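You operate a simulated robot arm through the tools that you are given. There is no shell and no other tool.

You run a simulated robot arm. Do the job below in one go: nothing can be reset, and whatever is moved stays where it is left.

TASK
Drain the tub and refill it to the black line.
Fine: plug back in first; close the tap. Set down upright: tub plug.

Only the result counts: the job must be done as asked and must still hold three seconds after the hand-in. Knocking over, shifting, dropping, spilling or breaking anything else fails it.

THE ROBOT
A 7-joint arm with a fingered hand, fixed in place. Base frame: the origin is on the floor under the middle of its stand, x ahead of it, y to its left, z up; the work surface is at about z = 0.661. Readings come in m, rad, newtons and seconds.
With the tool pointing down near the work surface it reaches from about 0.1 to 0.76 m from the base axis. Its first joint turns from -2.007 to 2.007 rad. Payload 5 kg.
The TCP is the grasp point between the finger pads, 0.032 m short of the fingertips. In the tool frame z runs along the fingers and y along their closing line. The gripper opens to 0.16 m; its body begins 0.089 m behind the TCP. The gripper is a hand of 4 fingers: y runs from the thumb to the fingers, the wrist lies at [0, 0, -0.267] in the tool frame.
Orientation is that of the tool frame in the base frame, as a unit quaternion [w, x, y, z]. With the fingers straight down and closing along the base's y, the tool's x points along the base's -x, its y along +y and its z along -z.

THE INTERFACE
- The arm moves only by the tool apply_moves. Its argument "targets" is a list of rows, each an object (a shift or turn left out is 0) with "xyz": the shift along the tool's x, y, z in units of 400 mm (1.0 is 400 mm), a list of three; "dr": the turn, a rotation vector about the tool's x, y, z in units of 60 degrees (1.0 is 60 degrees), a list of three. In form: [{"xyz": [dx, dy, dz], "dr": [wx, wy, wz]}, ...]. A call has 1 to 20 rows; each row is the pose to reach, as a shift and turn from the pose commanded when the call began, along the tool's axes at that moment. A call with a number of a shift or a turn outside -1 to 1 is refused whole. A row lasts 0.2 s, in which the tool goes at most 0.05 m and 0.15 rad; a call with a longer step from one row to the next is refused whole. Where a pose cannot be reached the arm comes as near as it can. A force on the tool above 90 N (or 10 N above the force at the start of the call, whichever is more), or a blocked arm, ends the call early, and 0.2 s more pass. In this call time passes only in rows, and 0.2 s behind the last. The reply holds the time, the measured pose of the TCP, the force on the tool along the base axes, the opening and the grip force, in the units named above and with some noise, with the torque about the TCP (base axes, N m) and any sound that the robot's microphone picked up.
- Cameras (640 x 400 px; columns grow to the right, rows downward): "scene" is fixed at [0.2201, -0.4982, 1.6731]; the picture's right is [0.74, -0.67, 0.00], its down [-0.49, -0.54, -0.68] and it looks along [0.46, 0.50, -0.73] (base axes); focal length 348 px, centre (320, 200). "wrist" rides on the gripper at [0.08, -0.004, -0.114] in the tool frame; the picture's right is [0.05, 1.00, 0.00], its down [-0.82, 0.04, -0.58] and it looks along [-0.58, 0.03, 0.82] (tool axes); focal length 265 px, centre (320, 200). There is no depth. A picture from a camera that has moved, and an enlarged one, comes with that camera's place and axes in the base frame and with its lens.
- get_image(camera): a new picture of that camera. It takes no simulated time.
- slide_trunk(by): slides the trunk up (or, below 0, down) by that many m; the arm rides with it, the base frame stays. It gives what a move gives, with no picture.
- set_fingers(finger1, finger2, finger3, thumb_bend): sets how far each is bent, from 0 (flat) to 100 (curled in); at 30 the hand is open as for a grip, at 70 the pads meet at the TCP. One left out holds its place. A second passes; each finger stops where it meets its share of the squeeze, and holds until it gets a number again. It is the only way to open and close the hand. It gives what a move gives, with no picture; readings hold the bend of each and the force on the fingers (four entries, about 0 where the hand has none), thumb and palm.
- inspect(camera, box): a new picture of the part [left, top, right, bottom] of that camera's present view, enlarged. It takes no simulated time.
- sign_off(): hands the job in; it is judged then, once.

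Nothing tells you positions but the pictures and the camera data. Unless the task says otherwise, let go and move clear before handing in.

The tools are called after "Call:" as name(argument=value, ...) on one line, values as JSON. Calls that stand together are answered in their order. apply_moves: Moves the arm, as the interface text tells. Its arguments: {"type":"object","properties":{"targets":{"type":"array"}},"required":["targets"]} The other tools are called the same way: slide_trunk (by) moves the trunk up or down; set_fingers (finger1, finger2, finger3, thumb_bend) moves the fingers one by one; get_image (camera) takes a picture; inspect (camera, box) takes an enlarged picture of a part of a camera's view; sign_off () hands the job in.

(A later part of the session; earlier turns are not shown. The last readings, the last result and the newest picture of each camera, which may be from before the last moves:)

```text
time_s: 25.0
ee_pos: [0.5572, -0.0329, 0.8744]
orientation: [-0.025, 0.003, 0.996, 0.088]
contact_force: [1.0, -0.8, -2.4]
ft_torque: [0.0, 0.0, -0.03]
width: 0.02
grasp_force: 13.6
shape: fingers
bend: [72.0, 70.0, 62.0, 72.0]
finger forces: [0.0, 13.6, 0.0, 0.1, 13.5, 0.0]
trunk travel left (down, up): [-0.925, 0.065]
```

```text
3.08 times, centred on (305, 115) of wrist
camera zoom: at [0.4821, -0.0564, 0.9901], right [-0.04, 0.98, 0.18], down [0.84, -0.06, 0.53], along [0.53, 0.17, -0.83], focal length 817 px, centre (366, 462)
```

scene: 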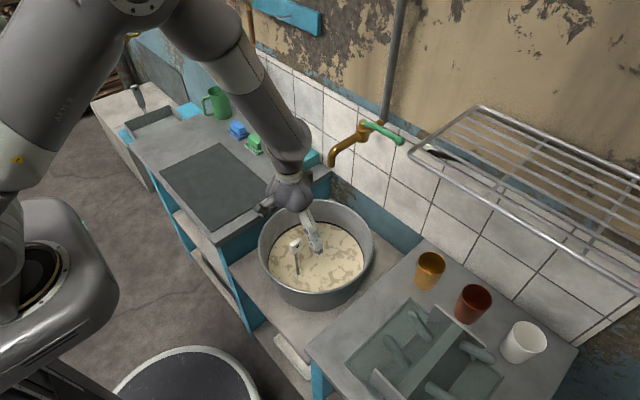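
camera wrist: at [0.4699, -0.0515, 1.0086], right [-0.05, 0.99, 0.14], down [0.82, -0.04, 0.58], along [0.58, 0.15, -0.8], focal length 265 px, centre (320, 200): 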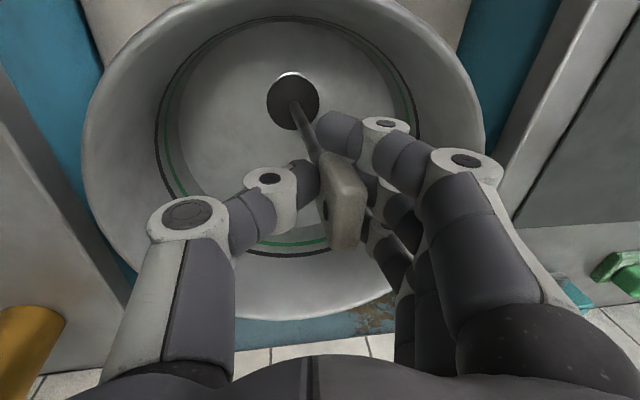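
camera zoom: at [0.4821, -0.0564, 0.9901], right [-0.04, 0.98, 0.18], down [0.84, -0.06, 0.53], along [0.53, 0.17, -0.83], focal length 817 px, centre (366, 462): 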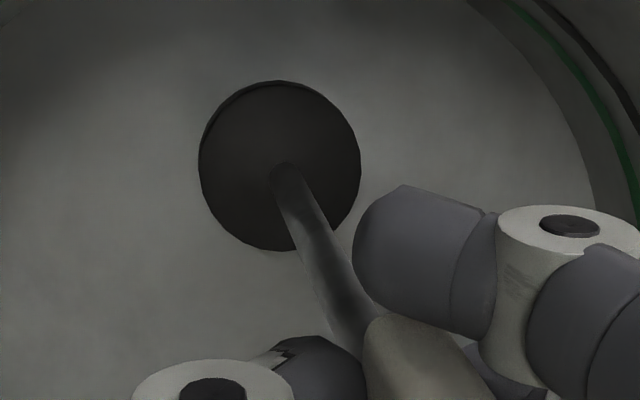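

The disc is now centred on the ring to about 1 mm and the rod is vertical. I'll lower gently until it seats.

Call:
apply_moves(targets=[{"xyz": [-0.0004, -0.0013, 0.0074]}, {"xyz": [-0.0008, -0.0026, 0.0148]}, {"xyz": [-0.001, -0.0033, 0.0187]}])

Call:
inspect(camera="scene", box=[284, 256, 316, 294])

Call:
inspect(camera="wrist", box=[240, 50, 370, 180])

```text
time_s: 25.8
ee_pos: [0.5579, -0.0324, 0.868]
orientation: [-0.026, 0.002, 0.996, 0.088]
contact_force: [0.1, -0.4, -1.9]
ft_torque: [0.0, 0.0, 0.0]
width: 0.0199
grasp_force: 13.7
shape: fingers
bend: [72.0, 70.0, 62.0, 72.0]
finger forces: [0.1, 13.6, 0.1, 0.1, 13.5, 0.0]
trunk travel left (down, up): [-0.925, 0.065]
```

```text
10.53 times, centred on (300, 275) of scene
camera zoom: at [0.2201, -0.4982, 1.6731], right [0.74, -0.67, 0.0], down [-0.49, -0.54, -0.68], along [0.46, 0.5, -0.73], focal length 3658 px, centre (530, -590)
```

zoom: 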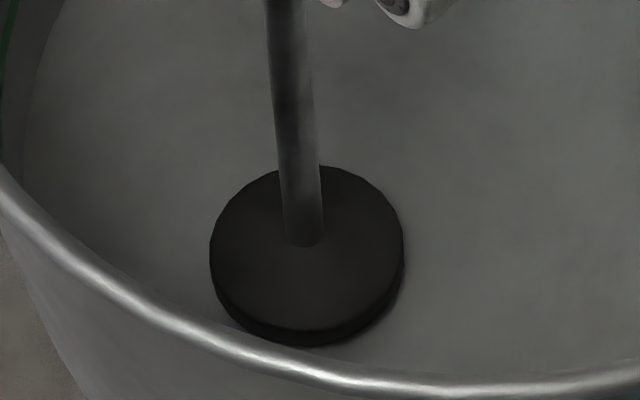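

```text
3.08 times, centred on (305, 115) of wrist
camera zoom: at [0.4822, -0.0564, 0.9826], right [-0.04, 0.98, 0.18], down [0.84, -0.06, 0.53], along [0.53, 0.17, -0.83], focal length 817 px, centre (366, 462)
```

zoom: 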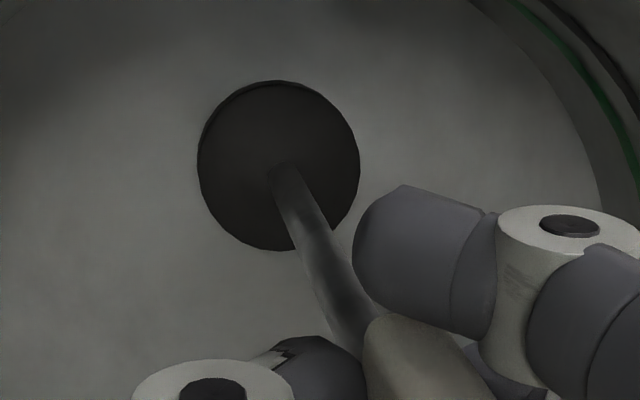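

No contact force yet. I'll keep lowering in small steps.

Call:
apply_moves(targets=[{"xyz": [-0.0002, -0.0009, 0.0049]}, {"xyz": [-0.0005, -0.0017, 0.0098]}])

Call:
inspect(camera="scene", box=[284, 256, 316, 294])

```text
time_s: 26.4
ee_pos: [0.559, -0.0315, 0.8645]
orientation: [-0.026, 0.002, 0.996, 0.088]
contact_force: [0.3, 0.0, -2.5]
ft_torque: [-0.02, 0.02, 0.0]
width: 0.0199
grasp_force: 13.0
shape: fingers
bend: [72.0, 70.0, 62.0, 72.0]
finger forces: [0.0, 13.6, 0.1, 0.1, 13.6, 0.0]
trunk travel left (down, up): [-0.925, 0.065]
```

```text
10.53 times, centred on (300, 275) of scene
camera zoom: at [0.2201, -0.4982, 1.6731], right [0.74, -0.67, 0.0], down [-0.49, -0.54, -0.68], along [0.46, 0.5, -0.73], focal length 3658 px, centre (530, -590)
```

zoom: 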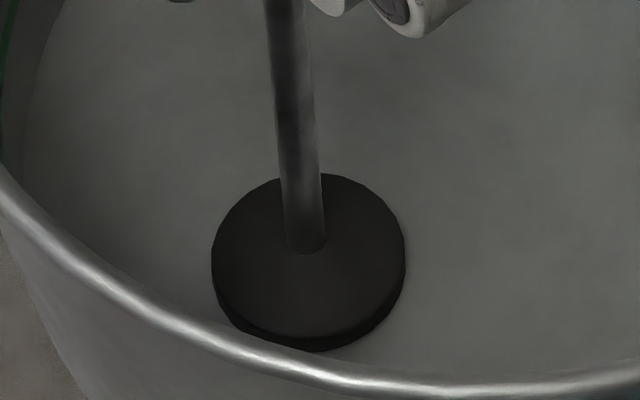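

Call:
apply_moves(targets=[{"xyz": [-0.0002, -0.0009, 0.0049]}, {"xyz": [-0.0005, -0.0017, 0.0098]}])

Call:
inspect(camera="scene", box=[284, 256, 316, 294])

```text
time_s: 27.0
ee_pos: [0.5596, -0.0336, 0.8598]
orientation: [-0.025, 0.001, 0.996, 0.088]
contact_force: [0.4, -1.7, 10.7]
ft_torque: [0.12, -0.01, 0.0]
width: 0.0192
grasp_force: 15.7
shape: fingers
bend: [72.0, 70.0, 62.0, 74.0]
finger forces: [0.0, 15.0, 0.1, 0.0, 16.8, 0.0]
trunk travel left (down, up): [-0.925, 0.065]
```

```text
10.53 times, centred on (300, 275) of scene
camera zoom: at [0.2201, -0.4982, 1.6731], right [0.74, -0.67, 0.0], down [-0.49, -0.54, -0.68], along [0.46, 0.5, -0.73], focal length 3658 px, centre (530, -590)
```

zoom: 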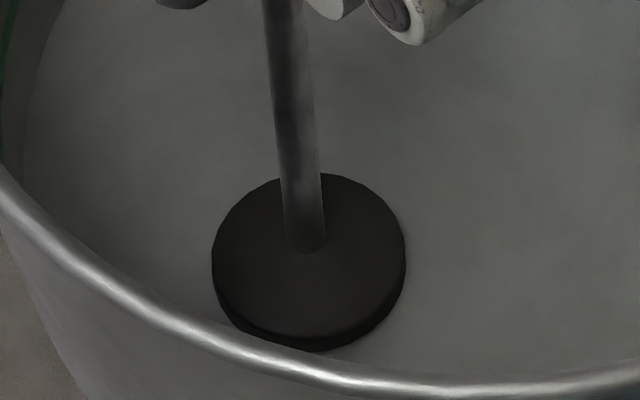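

Contact reads about 11 N upward and the disc stopped moving, so the plug is seated with its flange covering the ring. I'll open the hand.

Call:
set_fingers(finger1=30, finger2=30, finger3=30, thumb_bend=30)

Call:
get_image(camera="wrist")

Call:
inspect(camera="scene", box=[270, 220, 330, 290])

```text
time_s: 28.0
ee_pos: [0.5588, -0.0319, 0.8593]
orientation: [-0.025, 0.002, 0.996, 0.088]
contact_force: [0.3, 0.3, 0.3]
ft_torque: [0.01, -0.02, 0.03]
width: 0.1699
grasp_force: 0.1
shape: fingers
bend: [30.0, 30.0, 30.0, 30.0]
finger forces: [0.0, 0.1, 0.0, 0.0, 0.0, 0.1]
trunk travel left (down, up): [-0.925, 0.065]
```

```text
taken
camera wrist: at [0.4821, -0.0567, 0.9748], right [-0.04, 0.98, 0.18], down [0.84, -0.06, 0.53], along [0.53, 0.17, -0.83], focal length 265 px, centre (320, 200)
```

wrist: 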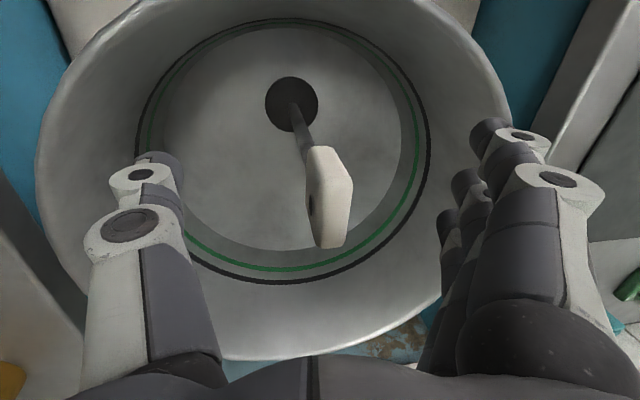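

```text
5.71 times, centred on (300, 255) of scene
camera zoom: at [0.2201, -0.4982, 1.6731], right [0.74, -0.67, 0.0], down [-0.49, -0.54, -0.68], along [0.46, 0.5, -0.73], focal length 1986 px, centre (434, -114)
```

zoom: 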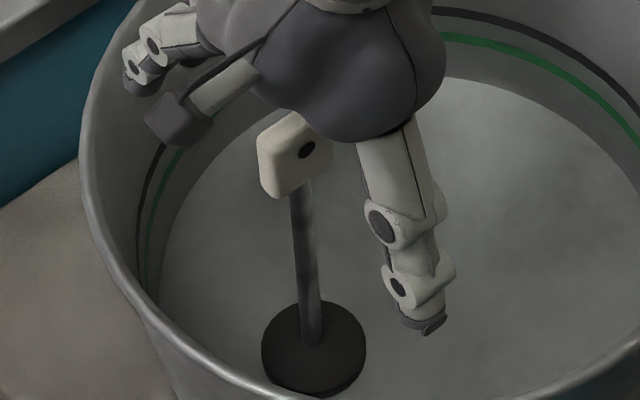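

The plug stands by itself at the same pixel position as at the start, so it is fully seated and upright. I'll retreat straight up and level the hand.

Call:
apply_moves(targets=[{"xyz": [0.0138, 0.013, -0.0733]}, {"xyz": [0.0275, 0.026, -0.1466]}, {"xyz": [0.0325, 0.0435, -0.245], "dr": [0.084, -0.024, -0.003]}, {"xyz": [0.0376, 0.061, -0.3434], "dr": [0.168, -0.048, -0.006]}])

Call:
inspect(camera="scene", box=[255, 190, 385, 320])

Call:
get_image(camera="wrist")

```text
time_s: 29.0
ee_pos: [0.5501, -0.0338, 1.0014]
orientation: [-0.001, -0.001, 1.0, 0.0]
contact_force: [-0.5, 0.9, -0.1]
ft_torque: [0.01, -0.05, 0.01]
width: 0.1703
grasp_force: 0.2
shape: fingers
bend: [30.0, 30.0, 30.0, 30.0]
finger forces: [0.0, 0.0, 0.1, 0.1, 0.0, 0.0]
trunk travel left (down, up): [-0.925, 0.065]
```

```text
3.08 times, centred on (320, 255) of scene
camera zoom: at [0.2201, -0.4982, 1.6731], right [0.74, -0.67, 0.0], down [-0.49, -0.54, -0.68], along [0.46, 0.5, -0.73], focal length 1069 px, centre (320, 31)
```

zoom: 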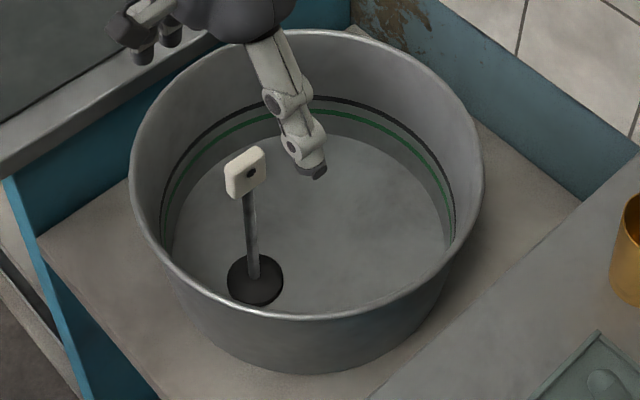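

```text
taken
camera wrist: at [0.4674, -0.0374, 1.115], right [-0.05, 1.0, 0.0], down [0.82, 0.04, 0.58], along [0.58, 0.03, -0.82], focal length 265 px, centre (320, 200)
```

wrist: 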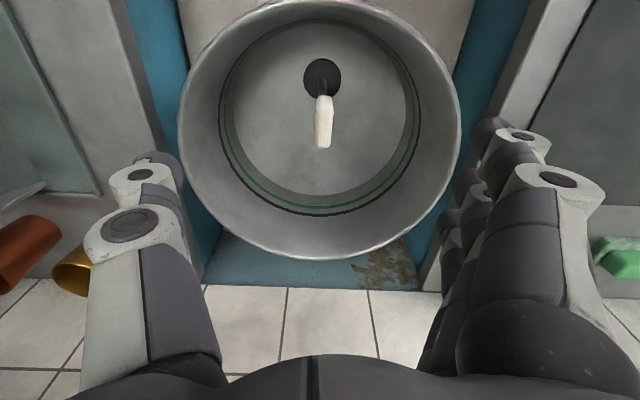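

The plug is standing upright in the hole. Next I'll go up to get a close view of the tap and its lever.

Call:
apply_moves(targets=[{"xyz": [0, 0, -0.12]}, {"xyz": [0, 0, -0.24]}, {"xyz": [0, 0, -0.36]}, {"xyz": [0, -0.02, -0.48]}, {"xyz": [0, -0.06, -0.59]}, {"xyz": [0, -0.12, -0.69]}, {"xyz": [0, -0.165, -0.79]}, {"xyz": [0, -0.165, -0.87]}])

Call:
get_image(camera="wrist")

Call:
get_image(camera="scene")

Call:
inspect(camera="wrist", box=[230, 150, 410, 300])

Call:
inspect(camera="scene", box=[310, 80, 430, 180])

```text
time_s: 30.8
ee_pos: [0.5506, -0.0979, 1.3484]
orientation: [0.001, -0.001, 1.0, 0.0]
contact_force: [-0.1, -0.3, 0.7]
ft_torque: [-0.03, -0.02, 0.01]
width: 0.1701
grasp_force: 0.0
shape: fingers
bend: [30.0, 30.0, 30.0, 30.0]
finger forces: [0.0, 0.1, 0.0, 0.1, 0.0, 0.0]
trunk travel left (down, up): [-0.925, 0.065]
```

```text
taken
camera wrist: at [0.4681, -0.1026, 1.4626], right [-0.05, 1.0, 0.0], down [0.82, 0.04, 0.58], along [0.58, 0.03, -0.82], focal length 265 px, centre (320, 200)
```

wrist: 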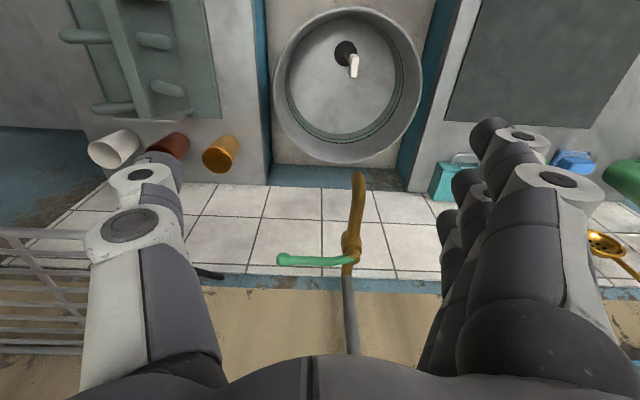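

```text
taken
```

scene: 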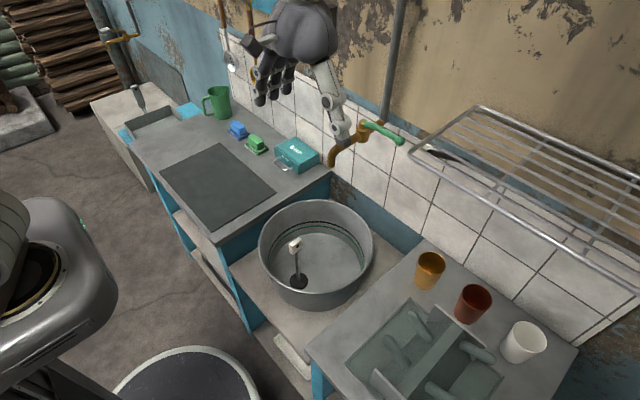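

```text
2.67 times, centred on (320, 225) of wrist
camera zoom: at [0.4681, -0.1026, 1.4626], right [-0.05, 1.0, 0.0], down [0.82, 0.04, 0.58], along [0.58, 0.03, -0.82], focal length 708 px, centre (320, 133)
```

zoom: 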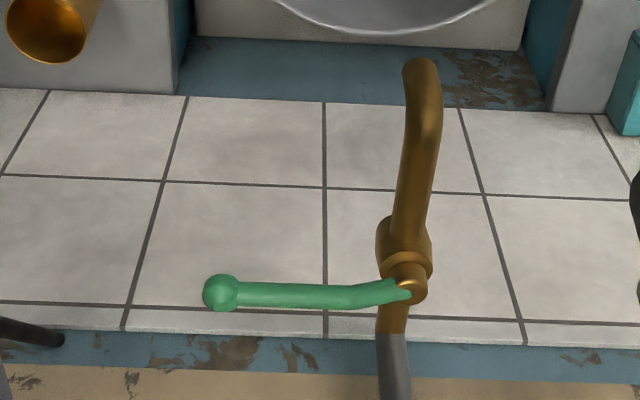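

```text
4.00 times, centred on (370, 130) of scene
camera zoom: at [0.2201, -0.4982, 1.6731], right [0.74, -0.67, 0.0], down [-0.49, -0.54, -0.68], along [0.46, 0.5, -0.73], focal length 1390 px, centre (120, 480)
```

zoom: 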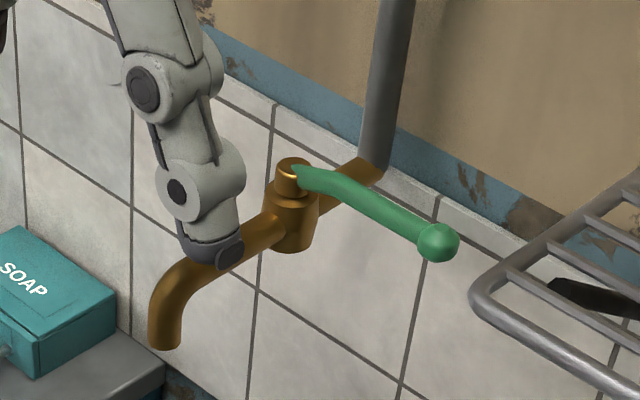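

There is a wire rack on the wall just to the right of the lever, with a dark item sticking out of it, and I must not touch either. I'll shift the hand to -y for a clear look at the rack and lever together.

Call:
apply_moves(targets=[{"xyz": [0.03, -0.1, 0]}, {"xyz": [0.06, -0.2, 0]}, {"xyz": [0.09, -0.3, 0]}, {"xyz": [0.12, -0.37, 0]}])

Call:
get_image(camera="wrist")

Call:
get_image(camera="scene")

Call:
inspect(camera="wrist", box=[170, 180, 410, 340])

Call:
inspect(camera="scene", box=[310, 80, 480, 190])

```text
time_s: 31.8
ee_pos: [0.5017, -0.2449, 1.3489]
orientation: [-0.001, -0.002, 1.0, 0.0]
contact_force: [-0.2, -1.0, 0.8]
ft_torque: [-0.02, -0.01, -0.03]
width: 0.1704
grasp_force: 0.1
shape: fingers
bend: [30.0, 30.0, 30.0, 30.0]
finger forces: [0.0, 0.1, 0.0, 0.0, 0.1, 0.0]
trunk travel left (down, up): [-0.925, 0.065]
```

```text
taken
camera wrist: at [0.421, -0.2505, 1.4621], right [-0.05, 1.0, 0.0], down [0.82, 0.04, 0.58], along [0.58, 0.03, -0.82], focal length 265 px, centre (320, 200)
```

wrist: 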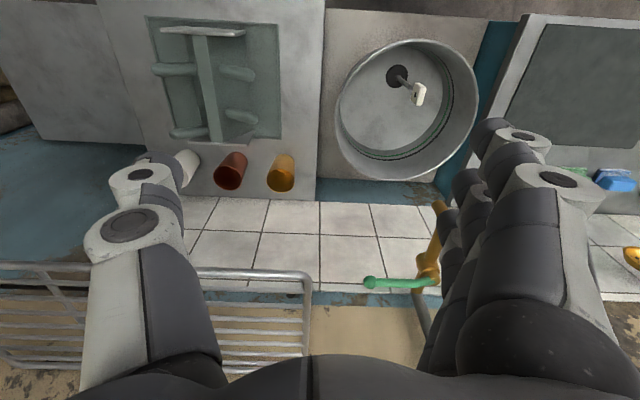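

```text
taken
```

scene: 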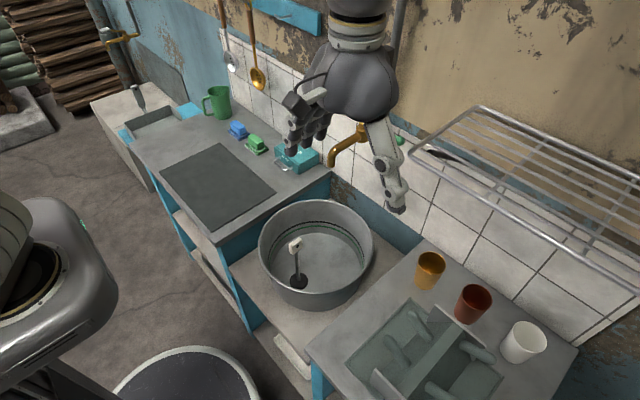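

```text
2.50 times, centred on (290, 260) of wrist
camera zoom: at [0.421, -0.2505, 1.4621], right [-0.05, 1.0, 0.0], down [0.82, 0.04, 0.58], along [0.58, 0.03, -0.82], focal length 664 px, centre (395, 50)
```

zoom: 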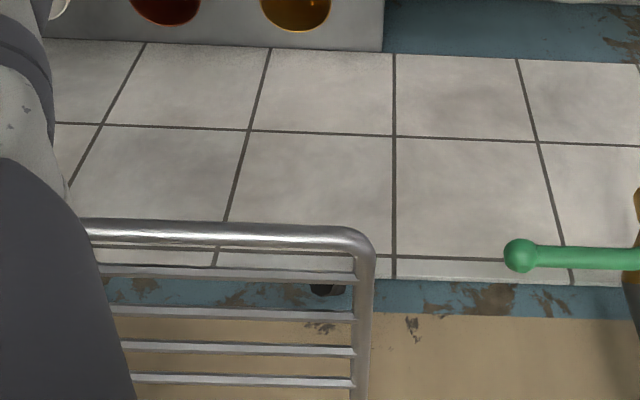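

```text
3.64 times, centred on (395, 135) of scene
camera zoom: at [0.2201, -0.4982, 1.6731], right [0.74, -0.67, 0.0], down [-0.49, -0.54, -0.68], along [0.46, 0.5, -0.73], focal length 1264 px, centre (47, 436)
```

zoom: 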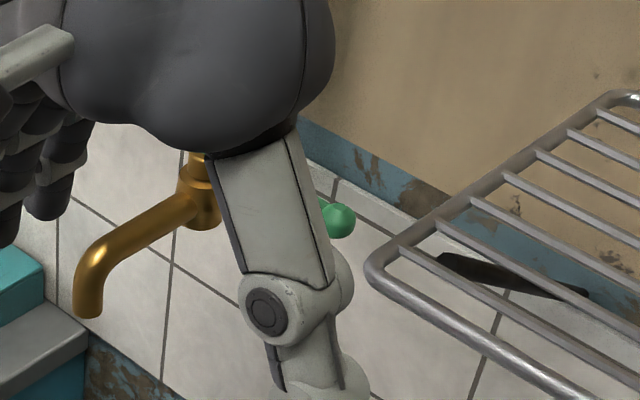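

The rack's near corner is at about (0.66, -0.25, 1.27), while the lever ball sits near (0.788, -0.146, 1.18), so there is room on the lever's left. The plan is to turn the hand so the fingers go behind the lever and the thumb in front, tilt it forward about 30°, and swing the lever toward the robot. I'll do the yaw first, back in free space.

Call:
apply_moves(targets=[{"xyz": [0.0, 0.06, -0.03], "dr": [0, 0, 0.125]}, {"xyz": [0.0, 0.12, -0.06], "dr": [0, 0, 0.25]}, {"xyz": [0.0, 0.18, -0.09], "dr": [0, 0, 0.375]}, {"xyz": [0.0, 0.24, -0.12], "dr": [0, 0, 0.5]}, {"xyz": [0.0, 0.2875, -0.125], "dr": [0, 0, 0.625]}, {"xyz": [0.0, 0.2875, -0.125], "dr": [0, 0, 0.75]}, {"xyz": [0.0, 0.2875, -0.125], "dr": [0, 0, 0.875]}, {"xyz": [0.0, 0.2875, -0.125], "dr": [0, 0, 1.0]}])

Call:
get_image(camera="scene")

```text
time_s: 33.6
ee_pos: [0.5017, -0.1325, 1.3979]
orientation: [0.0, 0.5, 0.866, -0.001]
contact_force: [0.1, 0.8, 0.0]
ft_torque: [0.0, 0.0, -0.02]
width: 0.17
grasp_force: 0.1
shape: fingers
bend: [30.0, 30.0, 30.0, 30.0]
finger forces: [0.1, 0.0, 0.0, 0.1, 0.0, 0.0]
trunk travel left (down, up): [-0.925, 0.065]
```

```text
taken
```

scene: 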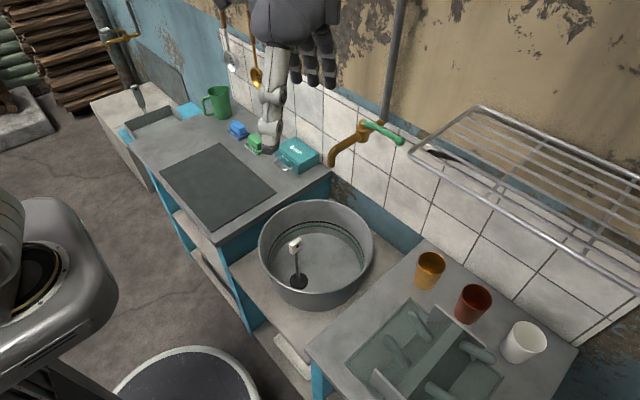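

The yaw is working, so I'll finish the last 30° and narrow the fingers a little.

Call:
apply_moves(targets=[{"dr": [0, 0, 0.125]}, {"dr": [0, 0, 0.25]}, {"dr": [0, 0, 0.375]}, {"dr": [0, 0, 0.5]}])

Call:
apply_moves(targets=[{"dr": [-0.125, 0, 0]}, {"dr": [-0.25, 0, 0]}, {"dr": [-0.375, 0, 0]}, {"dr": [-0.5, 0, 0]}])

Call:
set_fingers(finger1=48, finger2=48, finger3=48, thumb_bend=48)

Call:
get_image(camera="scene")

Call:
get_image(camera="wrist")

```text
time_s: 34.6
ee_pos: [0.5033, -0.131, 1.3978]
orientation: [-0.001, 0.706, 0.708, -0.001]
contact_force: [0.1, -0.3, 0.0]
ft_torque: [0.01, 0.0, -0.02]
width: 0.1704
grasp_force: 0.1
shape: fingers
bend: [30.0, 30.0, 30.0, 30.0]
finger forces: [0.0, 0.0, 0.1, 0.0, 0.1, 0.0]
trunk travel left (down, up): [-0.925, 0.065]
```

```text
time_s: 35.6
ee_pos: [0.5018, -0.1317, 1.3971]
orientation: [0.183, 0.682, 0.684, 0.184]
contact_force: [-0.2, 0.8, -0.1]
ft_torque: [0.03, 0.0, 0.05]
width: 0.1701
grasp_force: 0.1
shape: fingers
bend: [30.0, 30.0, 30.0, 30.0]
finger forces: [0.1, 0.1, 0.0, 0.0, 0.1, 0.0]
trunk travel left (down, up): [-0.925, 0.065]
```

```text
time_s: 36.6
ee_pos: [0.504, -0.1311, 1.3974]
orientation: [0.182, 0.683, 0.684, 0.183]
contact_force: [0.1, -0.1, -0.2]
ft_torque: [-0.01, 0.0, -0.03]
width: 0.1003
grasp_force: 0.1
shape: fingers
bend: [48.0, 48.0, 48.0, 48.0]
finger forces: [0.0, 0.0, 0.1, 0.0, 0.0, 0.0]
trunk travel left (down, up): [-0.925, 0.065]
```

```text
taken
```

scene: 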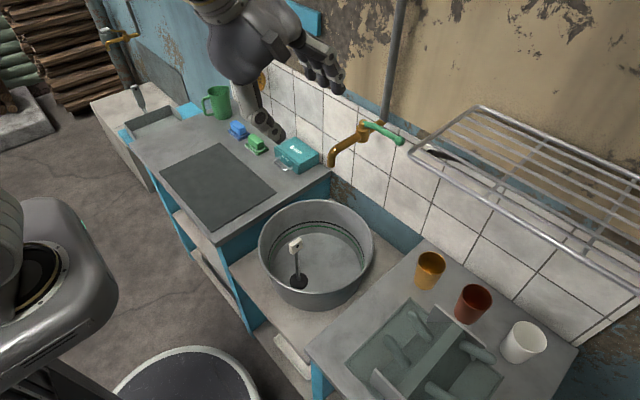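

```text
taken
camera wrist: at [0.4406, -0.0519, 1.4944], right [0.87, 0.05, 0.5], down [-0.25, -0.82, 0.52], along [0.43, -0.58, -0.69], focal length 265 px, centre (320, 200)
```

wrist: 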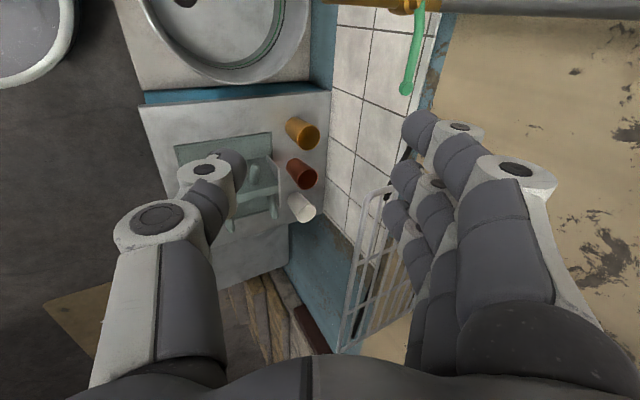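

The hand is posed with fingers to go behind the lever and thumb in front, and a fresh view puts the ball at about (0.789, -0.1445, 1.177). I'll move to a pre-approach point above and in front of the lever, then look.

Call:
apply_moves(targets=[{"xyz": [0.0046, 0.0557, 0.0942]}, {"xyz": [0.0092, 0.1115, 0.1885]}, {"xyz": [0.0137, 0.1672, 0.2827]}, {"xyz": [0.0183, 0.223, 0.377]}, {"xyz": [0.0229, 0.2787, 0.4712]}, {"xyz": [0.0275, 0.3345, 0.5655]}])

Call:
get_image(camera="scene")

Call:
get_image(camera="wrist")

```text
time_s: 38.0
ee_pos: [0.734, -0.1197, 1.2674]
orientation: [0.183, 0.683, 0.683, 0.182]
contact_force: [0.6, 0.3, -0.3]
ft_torque: [-0.02, 0.03, -0.03]
width: 0.1001
grasp_force: 0.1
shape: fingers
bend: [48.0, 48.0, 48.0, 48.0]
finger forces: [0.0, 0.0, 0.0, 0.0, 0.1, 0.0]
trunk travel left (down, up): [-0.925, 0.065]
```

```text
taken
```

scene: 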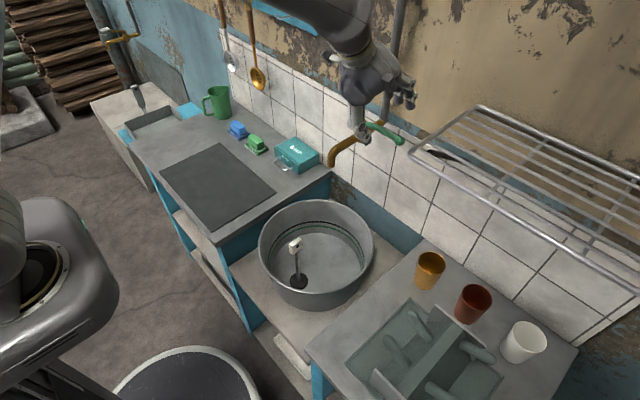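

```text
taken
camera wrist: at [0.6717, -0.041, 1.3628], right [0.87, 0.05, 0.5], down [-0.25, -0.82, 0.52], along [0.43, -0.58, -0.69], focal length 265 px, centre (320, 200)
```

wrist: 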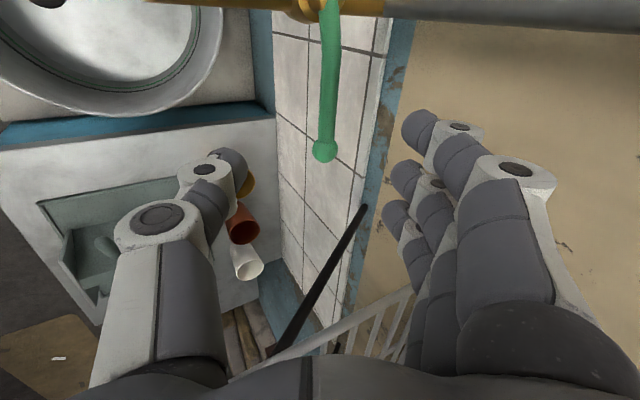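

The lever hangs nicely between thumb and fingers in this view, with its ball at about (0.790, -0.143, 1.175). I'll advance along the fingers so they straddle the lever.

Call:
apply_moves(targets=[{"xyz": [0, 0.001, 0.06]}, {"xyz": [0, 0.002, 0.12]}, {"xyz": [0, 0.003, 0.17]}])

Call:
get_image(camera="wrist")

Call:
inspect(camera="scene", box=[310, 60, 450, 180])

```text
time_s: 38.8
ee_pos: [0.768, -0.1216, 1.2099]
orientation: [0.182, 0.683, 0.684, 0.183]
contact_force: [-0.5, -0.2, 0.0]
ft_torque: [0.0, 0.01, 0.04]
width: 0.1
grasp_force: 0.1
shape: fingers
bend: [48.0, 48.0, 48.0, 48.0]
finger forces: [0.0, 0.0, 0.0, 0.1, 0.0, 0.0]
trunk travel left (down, up): [-0.925, 0.065]
```

```text
taken
camera wrist: at [0.7062, -0.0413, 1.3056], right [0.87, 0.05, 0.5], down [-0.25, -0.82, 0.52], along [0.43, -0.58, -0.69], focal length 265 px, centre (320, 200)
```

wrist: 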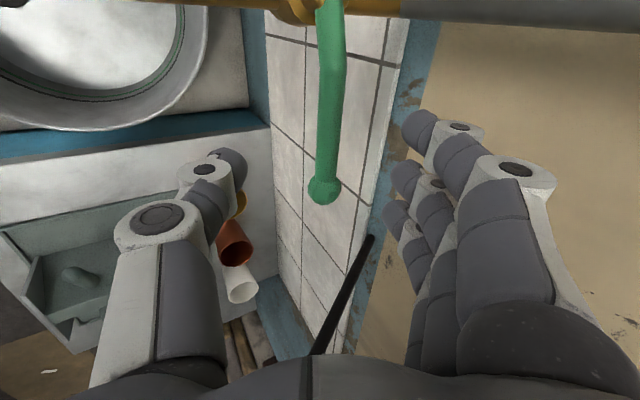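

```text
3.33 times, centred on (380, 120) of scene
camera zoom: at [0.2201, -0.4982, 1.6731], right [0.74, -0.67, 0.0], down [-0.49, -0.54, -0.68], along [0.46, 0.5, -0.73], focal length 1158 px, centre (120, 467)
```

zoom: 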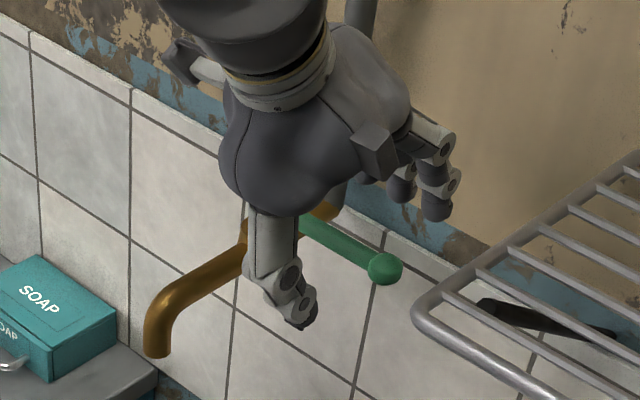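

Call:
apply_moves(targets=[{"xyz": [0, 0.0005, 0.035]}, {"xyz": [0, 0.001, 0.068]}])

Call:
get_image(camera="wrist")

Call:
inspect(camera="scene", box=[310, 60, 450, 180])

```text
time_s: 39.4
ee_pos: [0.7812, -0.1198, 1.1872]
orientation: [0.183, 0.683, 0.684, 0.183]
contact_force: [0.0, -0.7, 0.7]
ft_torque: [0.0, 0.02, 0.01]
width: 0.1001
grasp_force: 0.1
shape: fingers
bend: [48.0, 48.0, 48.0, 48.0]
finger forces: [0.0, 0.0, 0.0, 0.0, 0.0, 0.0]
trunk travel left (down, up): [-0.925, 0.065]
```

```text
taken
camera wrist: at [0.7185, -0.04, 1.2834], right [0.86, 0.05, 0.5], down [-0.25, -0.82, 0.52], along [0.44, -0.58, -0.69], focal length 265 px, centre (320, 200)
```

wrist: 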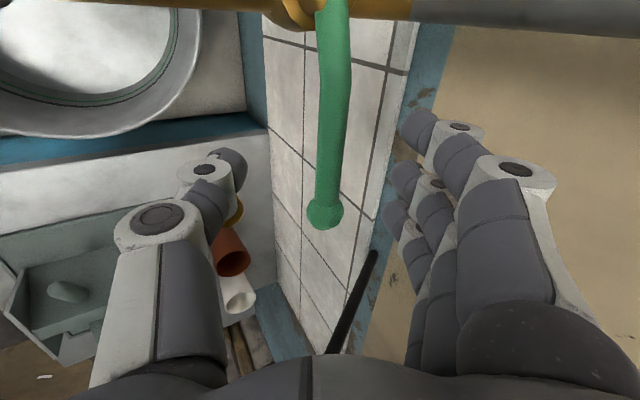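

```text
3.33 times, centred on (380, 120) of scene
camera zoom: at [0.2201, -0.4982, 1.6731], right [0.74, -0.67, 0.0], down [-0.49, -0.54, -0.68], along [0.46, 0.5, -0.73], focal length 1158 px, centre (120, 467)
```

zoom: 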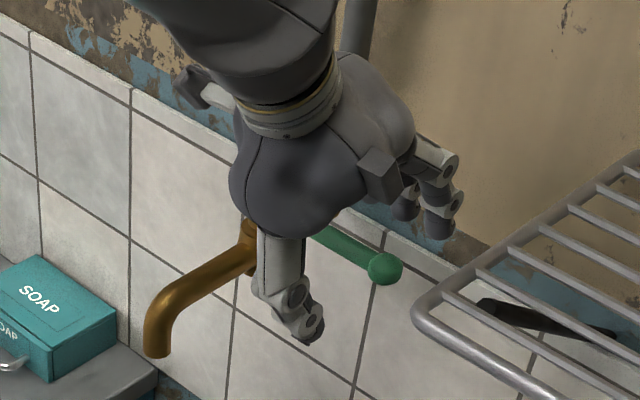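

The lever runs between the thumb and the three fingers at the TCP. I'll close on it gently so that returning the hand to this pose also returns the lever to closed.

Call:
set_fingers(finger1=69, finger2=69, finger3=69, thumb_bend=69)

Call:
get_image(camera="wrist")

Call:
inspect(camera="scene", box=[310, 60, 450, 180])

```text
time_s: 40.4
ee_pos: [0.7819, -0.1203, 1.1868]
orientation: [0.183, 0.683, 0.683, 0.183]
contact_force: [0.2, -0.9, 1.9]
ft_torque: [-0.01, -0.06, -0.04]
width: 0.0317
grasp_force: 4.7
shape: fingers
bend: [67.0, 67.0, 67.0, 68.0]
finger forces: [3.0, 1.6, 2.1, 0.1, 4.3, 0.0]
trunk travel left (down, up): [-0.925, 0.065]
```

```text
taken
camera wrist: at [0.7184, -0.0402, 1.2834], right [0.87, 0.05, 0.5], down [-0.25, -0.82, 0.52], along [0.43, -0.58, -0.69], focal length 265 px, centre (320, 200)
```

wrist: 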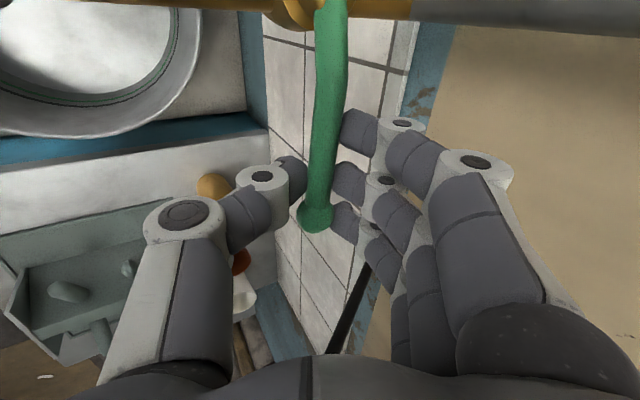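

```text
3.33 times, centred on (380, 120) of scene
camera zoom: at [0.2201, -0.4982, 1.6731], right [0.74, -0.67, 0.0], down [-0.49, -0.54, -0.68], along [0.46, 0.5, -0.73], focal length 1158 px, centre (120, 467)
```

zoom: 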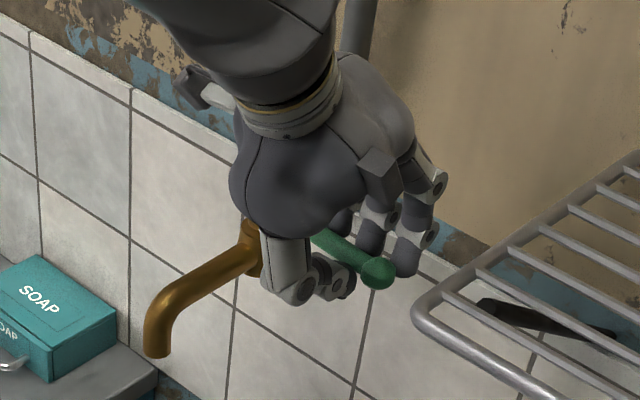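

The lever is held lightly and moves freely. I'll swing it 24° toward the robot about the pivot, turning the hand with it, and check for flow.

Call:
apply_moves(targets=[{"xyz": [0.0037, -0.0262, -0.0151], "dr": [0, -0.0667, 0.1155]}, {"xyz": [0.012, -0.0515, -0.0298], "dr": [0, -0.1333, 0.2309]}, {"xyz": [0.0238, -0.0758, -0.0438], "dr": [0, -0.2, 0.3464]}])

Call:
get_image(camera="wrist")

Call:
get_image(camera="scene")

Call:
inspect(camera="scene", box=[310, 60, 450, 180])

```text
time_s: 41.2
ee_pos: [0.746, -0.1077, 1.1861]
orientation: [0.217, 0.81, 0.527, 0.14]
contact_force: [3.0, 4.7, 0.5]
ft_torque: [0.04, -0.04, -0.03]
width: 0.0312
grasp_force: 3.9
shape: fingers
bend: [67.0, 68.0, 67.0, 68.0]
finger forces: [2.0, 1.2, 1.5, 0.0, 4.0, 0.0]
trunk travel left (down, up): [-0.925, 0.065]
```

```text
taken
camera wrist: at [0.7217, -0.0107, 1.2826], right [0.81, -0.3, 0.5], down [-0.56, -0.64, 0.52], along [0.16, -0.7, -0.69], focal length 265 px, centre (320, 200)
```

wrist: 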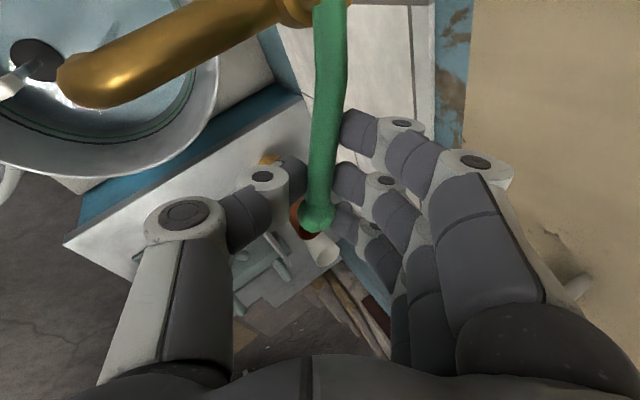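

```text
taken
```

scene: 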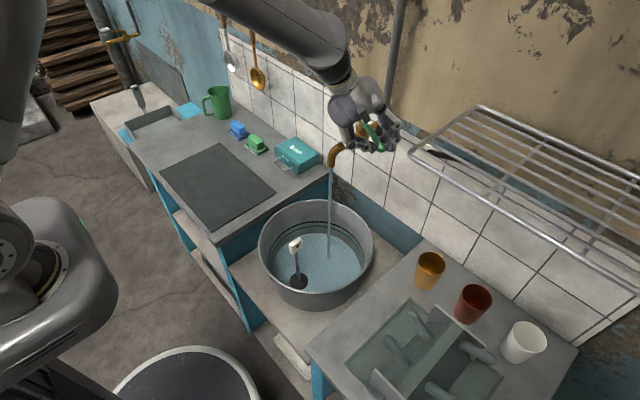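

```text
3.33 times, centred on (380, 120) of scene
camera zoom: at [0.2201, -0.4982, 1.6731], right [0.74, -0.67, 0.0], down [-0.49, -0.54, -0.68], along [0.46, 0.5, -0.73], focal length 1158 px, centre (120, 467)
```

zoom: 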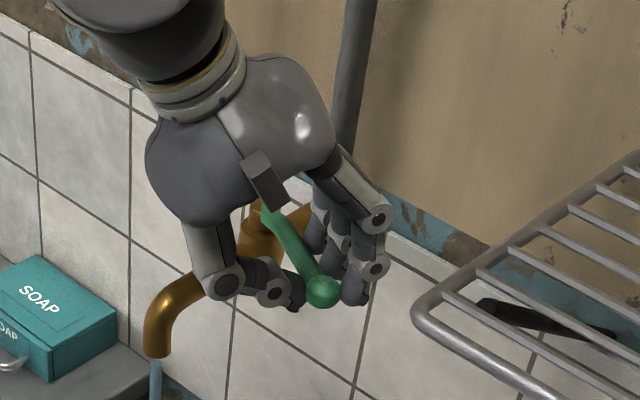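

Water is running into the tub. I'll check the level against the black line.

Call:
inspect(camera="scene", box=[255, 190, 385, 320])

```text
3.08 times, centred on (320, 255) of scene
camera zoom: at [0.2201, -0.4982, 1.6731], right [0.74, -0.67, 0.0], down [-0.49, -0.54, -0.68], along [0.46, 0.5, -0.73], focal length 1069 px, centre (320, 31)
```

zoom: 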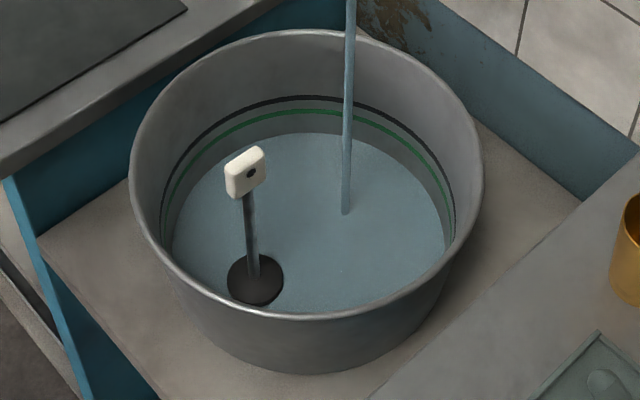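

The tub is just starting to fill. I'll hold here for about two seconds to measure the rate.

Call:
apply_moves(targets=[{"xyz": [0, 0, 0]}, {"xyz": [0, 0, 0]}, {"xyz": [0, 0, 0]}, {"xyz": [0, 0, 0]}, {"xyz": [0, 0, 0]}, {"xyz": [0, 0, 0]}, {"xyz": [0, 0, 0]}, {"xyz": [0, 0, 0]}, {"xyz": [0, 0, 0]}, {"xyz": [0, 0, 0]}])

Call:
inspect(camera="scene", box=[255, 190, 385, 320])

```text
time_s: 43.4
ee_pos: [0.745, -0.1107, 1.1873]
orientation: [0.217, 0.809, 0.527, 0.14]
contact_force: [1.2, 1.3, -3.4]
ft_torque: [0.02, 0.03, 0.03]
width: 0.0307
grasp_force: 4.1
shape: fingers
bend: [67.0, 68.0, 68.0, 68.0]
finger forces: [1.7, 1.0, 1.1, 0.0, 4.5, 0.0]
trunk travel left (down, up): [-0.925, 0.065]
```

```text
3.08 times, centred on (320, 255) of scene
camera zoom: at [0.2201, -0.4982, 1.6731], right [0.74, -0.67, 0.0], down [-0.49, -0.54, -0.68], along [0.46, 0.5, -0.73], focal length 1069 px, centre (320, 31)
```

zoom: 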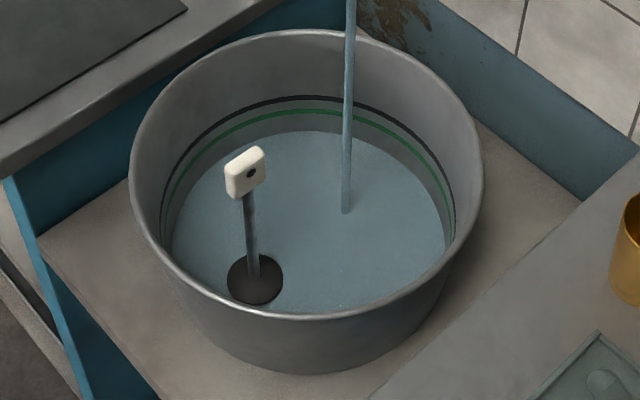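

The rate is slow, about 1 mm/s. I'll open another 16° with the same arc motion.

Call:
apply_moves(targets=[{"xyz": [0.0037, -0.0262, -0.0151], "dr": [0, -0.0667, 0.1155]}, {"xyz": [0.012, -0.0515, -0.0298], "dr": [0, -0.1333, 0.2309]}])

Call:
get_image(camera="wrist")

Call:
inspect(camera="scene", box=[310, 60, 450, 180])

Call:
inspect(camera="scene", box=[255, 190, 385, 320])

```text
time_s: 44.0
ee_pos: [0.7267, -0.0954, 1.1865]
orientation: [0.234, 0.875, 0.41, 0.109]
contact_force: [4.1, 3.5, -3.2]
ft_torque: [0.08, -0.03, 0.0]
width: 0.0306
grasp_force: 4.2
shape: fingers
bend: [67.0, 68.0, 68.0, 68.0]
finger forces: [1.6, 1.0, 1.1, 0.1, 4.5, 0.0]
trunk travel left (down, up): [-0.925, 0.065]
```

```text
taken
camera wrist: at [0.7304, 0.005, 1.2829], right [0.7, -0.52, 0.5], down [-0.72, -0.46, 0.52], along [-0.04, -0.72, -0.69], focal length 265 px, centre (320, 200)
```

wrist: 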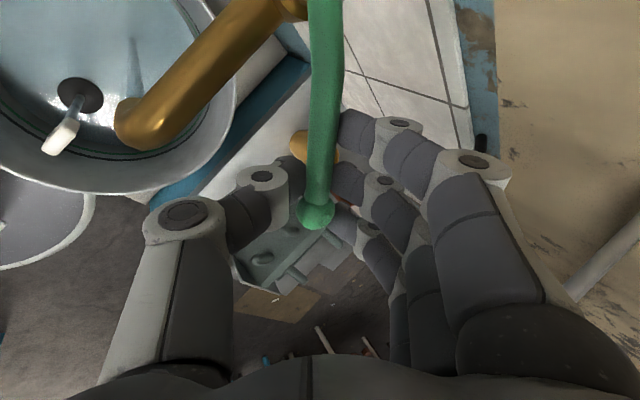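

```text
3.33 times, centred on (380, 120) of scene
camera zoom: at [0.2201, -0.4982, 1.6731], right [0.74, -0.67, 0.0], down [-0.49, -0.54, -0.68], along [0.46, 0.5, -0.73], focal length 1158 px, centre (120, 467)
```

zoom: 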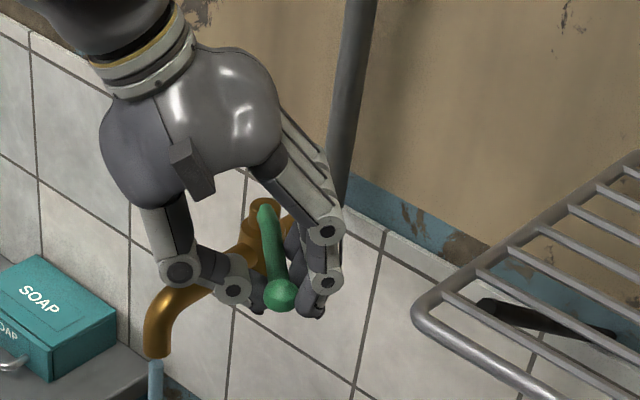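

```text
3.08 times, centred on (320, 255) of scene
camera zoom: at [0.2201, -0.4982, 1.6731], right [0.74, -0.67, 0.0], down [-0.49, -0.54, -0.68], along [0.46, 0.5, -0.73], focal length 1069 px, centre (320, 31)
```

zoom: 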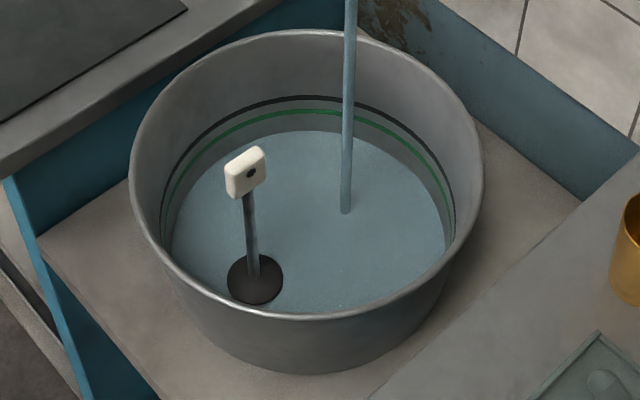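

The lever is at about 40° and the stream is thicker. I'll hold and watch the level.

Call:
apply_moves(targets=[{"xyz": [0, 0, 0]}, {"xyz": [0, 0, 0]}, {"xyz": [0, 0, 0]}, {"xyz": [0, 0, 0]}, {"xyz": [0, 0, 0]}, {"xyz": [0, 0, 0]}, {"xyz": [0, 0, 0]}, {"xyz": [0, 0, 0]}, {"xyz": [0, 0, 0]}, {"xyz": [0, 0, 0]}, {"xyz": [0, 0, 0]}, {"xyz": [0, 0, 0]}, {"xyz": [0, 0, 0]}, {"xyz": [0, 0, 0]}, {"xyz": [0, 0, 0]}, {"xyz": [0, 0, 0]}, {"xyz": [0, 0, 0]}, {"xyz": [0, 0, 0]}, {"xyz": [0, 0, 0]}, {"xyz": [0, 0, 0]}])

Call:
inspect(camera="scene", box=[255, 190, 385, 320])

```text
time_s: 48.2
ee_pos: [0.7262, -0.0948, 1.1867]
orientation: [0.234, 0.875, 0.409, 0.108]
contact_force: [3.7, 3.0, -2.9]
ft_torque: [0.09, -0.03, 0.03]
width: 0.0306
grasp_force: 3.8
shape: fingers
bend: [67.0, 68.0, 68.0, 68.0]
finger forces: [1.4, 1.1, 0.9, 0.0, 4.4, 0.1]
trunk travel left (down, up): [-0.925, 0.065]
```

```text
3.08 times, centred on (320, 255) of scene
camera zoom: at [0.2201, -0.4982, 1.6731], right [0.74, -0.67, 0.0], down [-0.49, -0.54, -0.68], along [0.46, 0.5, -0.73], focal length 1069 px, centre (320, 31)
```

zoom: 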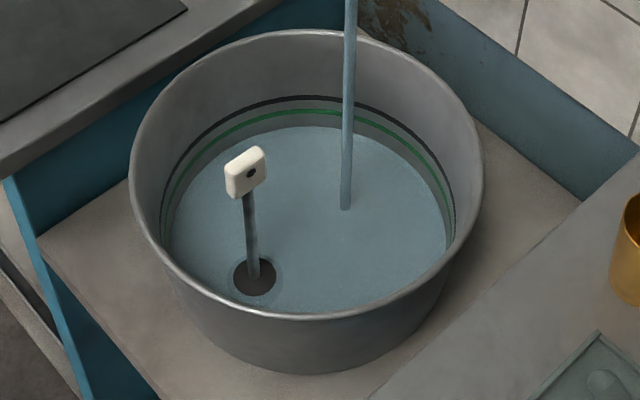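

The level rises at about 2 mm/s and the black line is still some 5 cm up. I'll keep holding and checking.

Call:
apply_moves(targets=[{"xyz": [0, 0, 0]}, {"xyz": [0, 0, 0]}, {"xyz": [0, 0, 0]}, {"xyz": [0, 0, 0]}, {"xyz": [0, 0, 0]}, {"xyz": [0, 0, 0]}, {"xyz": [0, 0, 0]}, {"xyz": [0, 0, 0]}, {"xyz": [0, 0, 0]}, {"xyz": [0, 0, 0]}, {"xyz": [0, 0, 0]}, {"xyz": [0, 0, 0]}, {"xyz": [0, 0, 0]}, {"xyz": [0, 0, 0]}, {"xyz": [0, 0, 0]}, {"xyz": [0, 0, 0]}, {"xyz": [0, 0, 0]}, {"xyz": [0, 0, 0]}, {"xyz": [0, 0, 0]}, {"xyz": [0, 0, 0]}])

Call:
inspect(camera="scene", box=[255, 190, 385, 320])

Call:
inspect(camera="scene", box=[290, 215, 370, 265])

```text
time_s: 52.4
ee_pos: [0.7264, -0.0958, 1.1864]
orientation: [0.234, 0.875, 0.409, 0.108]
contact_force: [3.5, 3.0, -3.2]
ft_torque: [0.11, 0.0, 0.0]
width: 0.0307
grasp_force: 3.5
shape: fingers
bend: [67.0, 68.0, 68.0, 68.0]
finger forces: [1.5, 1.1, 0.8, 0.0, 4.4, 0.0]
trunk travel left (down, up): [-0.925, 0.065]
```

```text
3.08 times, centred on (320, 255) of scene
camera zoom: at [0.2201, -0.4982, 1.6731], right [0.74, -0.67, 0.0], down [-0.49, -0.54, -0.68], along [0.46, 0.5, -0.73], focal length 1069 px, centre (320, 31)
```

zoom: 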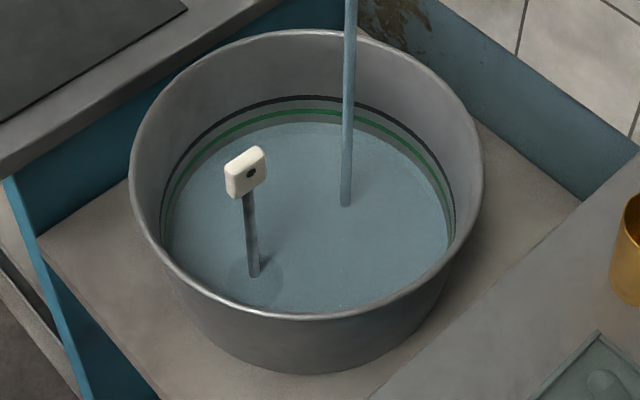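

```text
8.00 times, centred on (330, 240) of scene
camera zoom: at [0.2201, -0.4982, 1.6731], right [0.74, -0.67, 0.0], down [-0.49, -0.54, -0.68], along [0.46, 0.5, -0.73], focal length 2780 px, centre (240, -120)
```

zoom: 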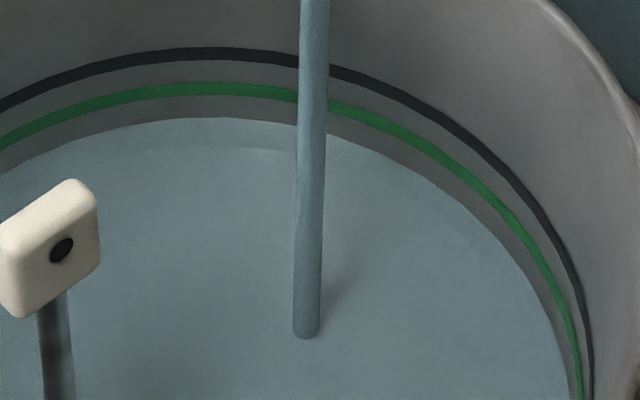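

Using this zoom, black line centre is row 53, green 89, water edge 119. I'll hold four more seconds and re-measure.

Call:
apply_moves(targets=[{"xyz": [0, 0, 0]}, {"xyz": [0, 0, 0]}, {"xyz": [0, 0, 0]}, {"xyz": [0, 0, 0]}, {"xyz": [0, 0, 0]}, {"xyz": [0, 0, 0]}, {"xyz": [0, 0, 0]}, {"xyz": [0, 0, 0]}, {"xyz": [0, 0, 0]}, {"xyz": [0, 0, 0]}, {"xyz": [0, 0, 0]}, {"xyz": [0, 0, 0]}, {"xyz": [0, 0, 0]}, {"xyz": [0, 0, 0]}, {"xyz": [0, 0, 0]}, {"xyz": [0, 0, 0]}, {"xyz": [0, 0, 0]}, {"xyz": [0, 0, 0]}, {"xyz": [0, 0, 0]}, {"xyz": [0, 0, 0]}])

Call:
inspect(camera="scene", box=[290, 215, 370, 265])

```text
time_s: 56.6
ee_pos: [0.727, -0.0962, 1.1871]
orientation: [0.234, 0.875, 0.41, 0.109]
contact_force: [2.9, 3.2, -3.5]
ft_torque: [0.06, -0.05, -0.01]
width: 0.0307
grasp_force: 3.9
shape: fingers
bend: [67.0, 68.0, 68.0, 68.0]
finger forces: [1.5, 1.0, 0.9, 0.0, 4.4, 0.1]
trunk travel left (down, up): [-0.925, 0.065]
```

```text
8.00 times, centred on (330, 240) of scene
camera zoom: at [0.2201, -0.4982, 1.6731], right [0.74, -0.67, 0.0], down [-0.49, -0.54, -0.68], along [0.46, 0.5, -0.73], focal length 2780 px, centre (240, -120)
```

zoom: 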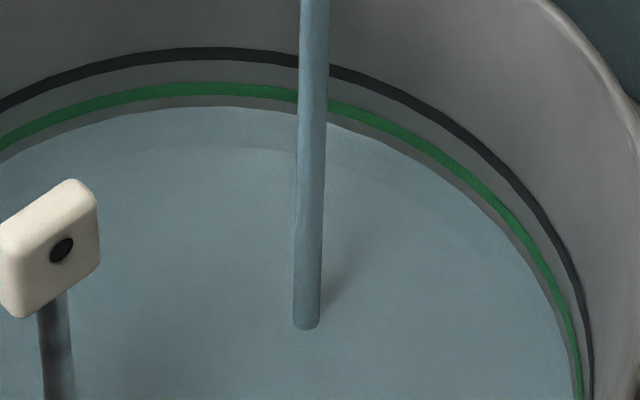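

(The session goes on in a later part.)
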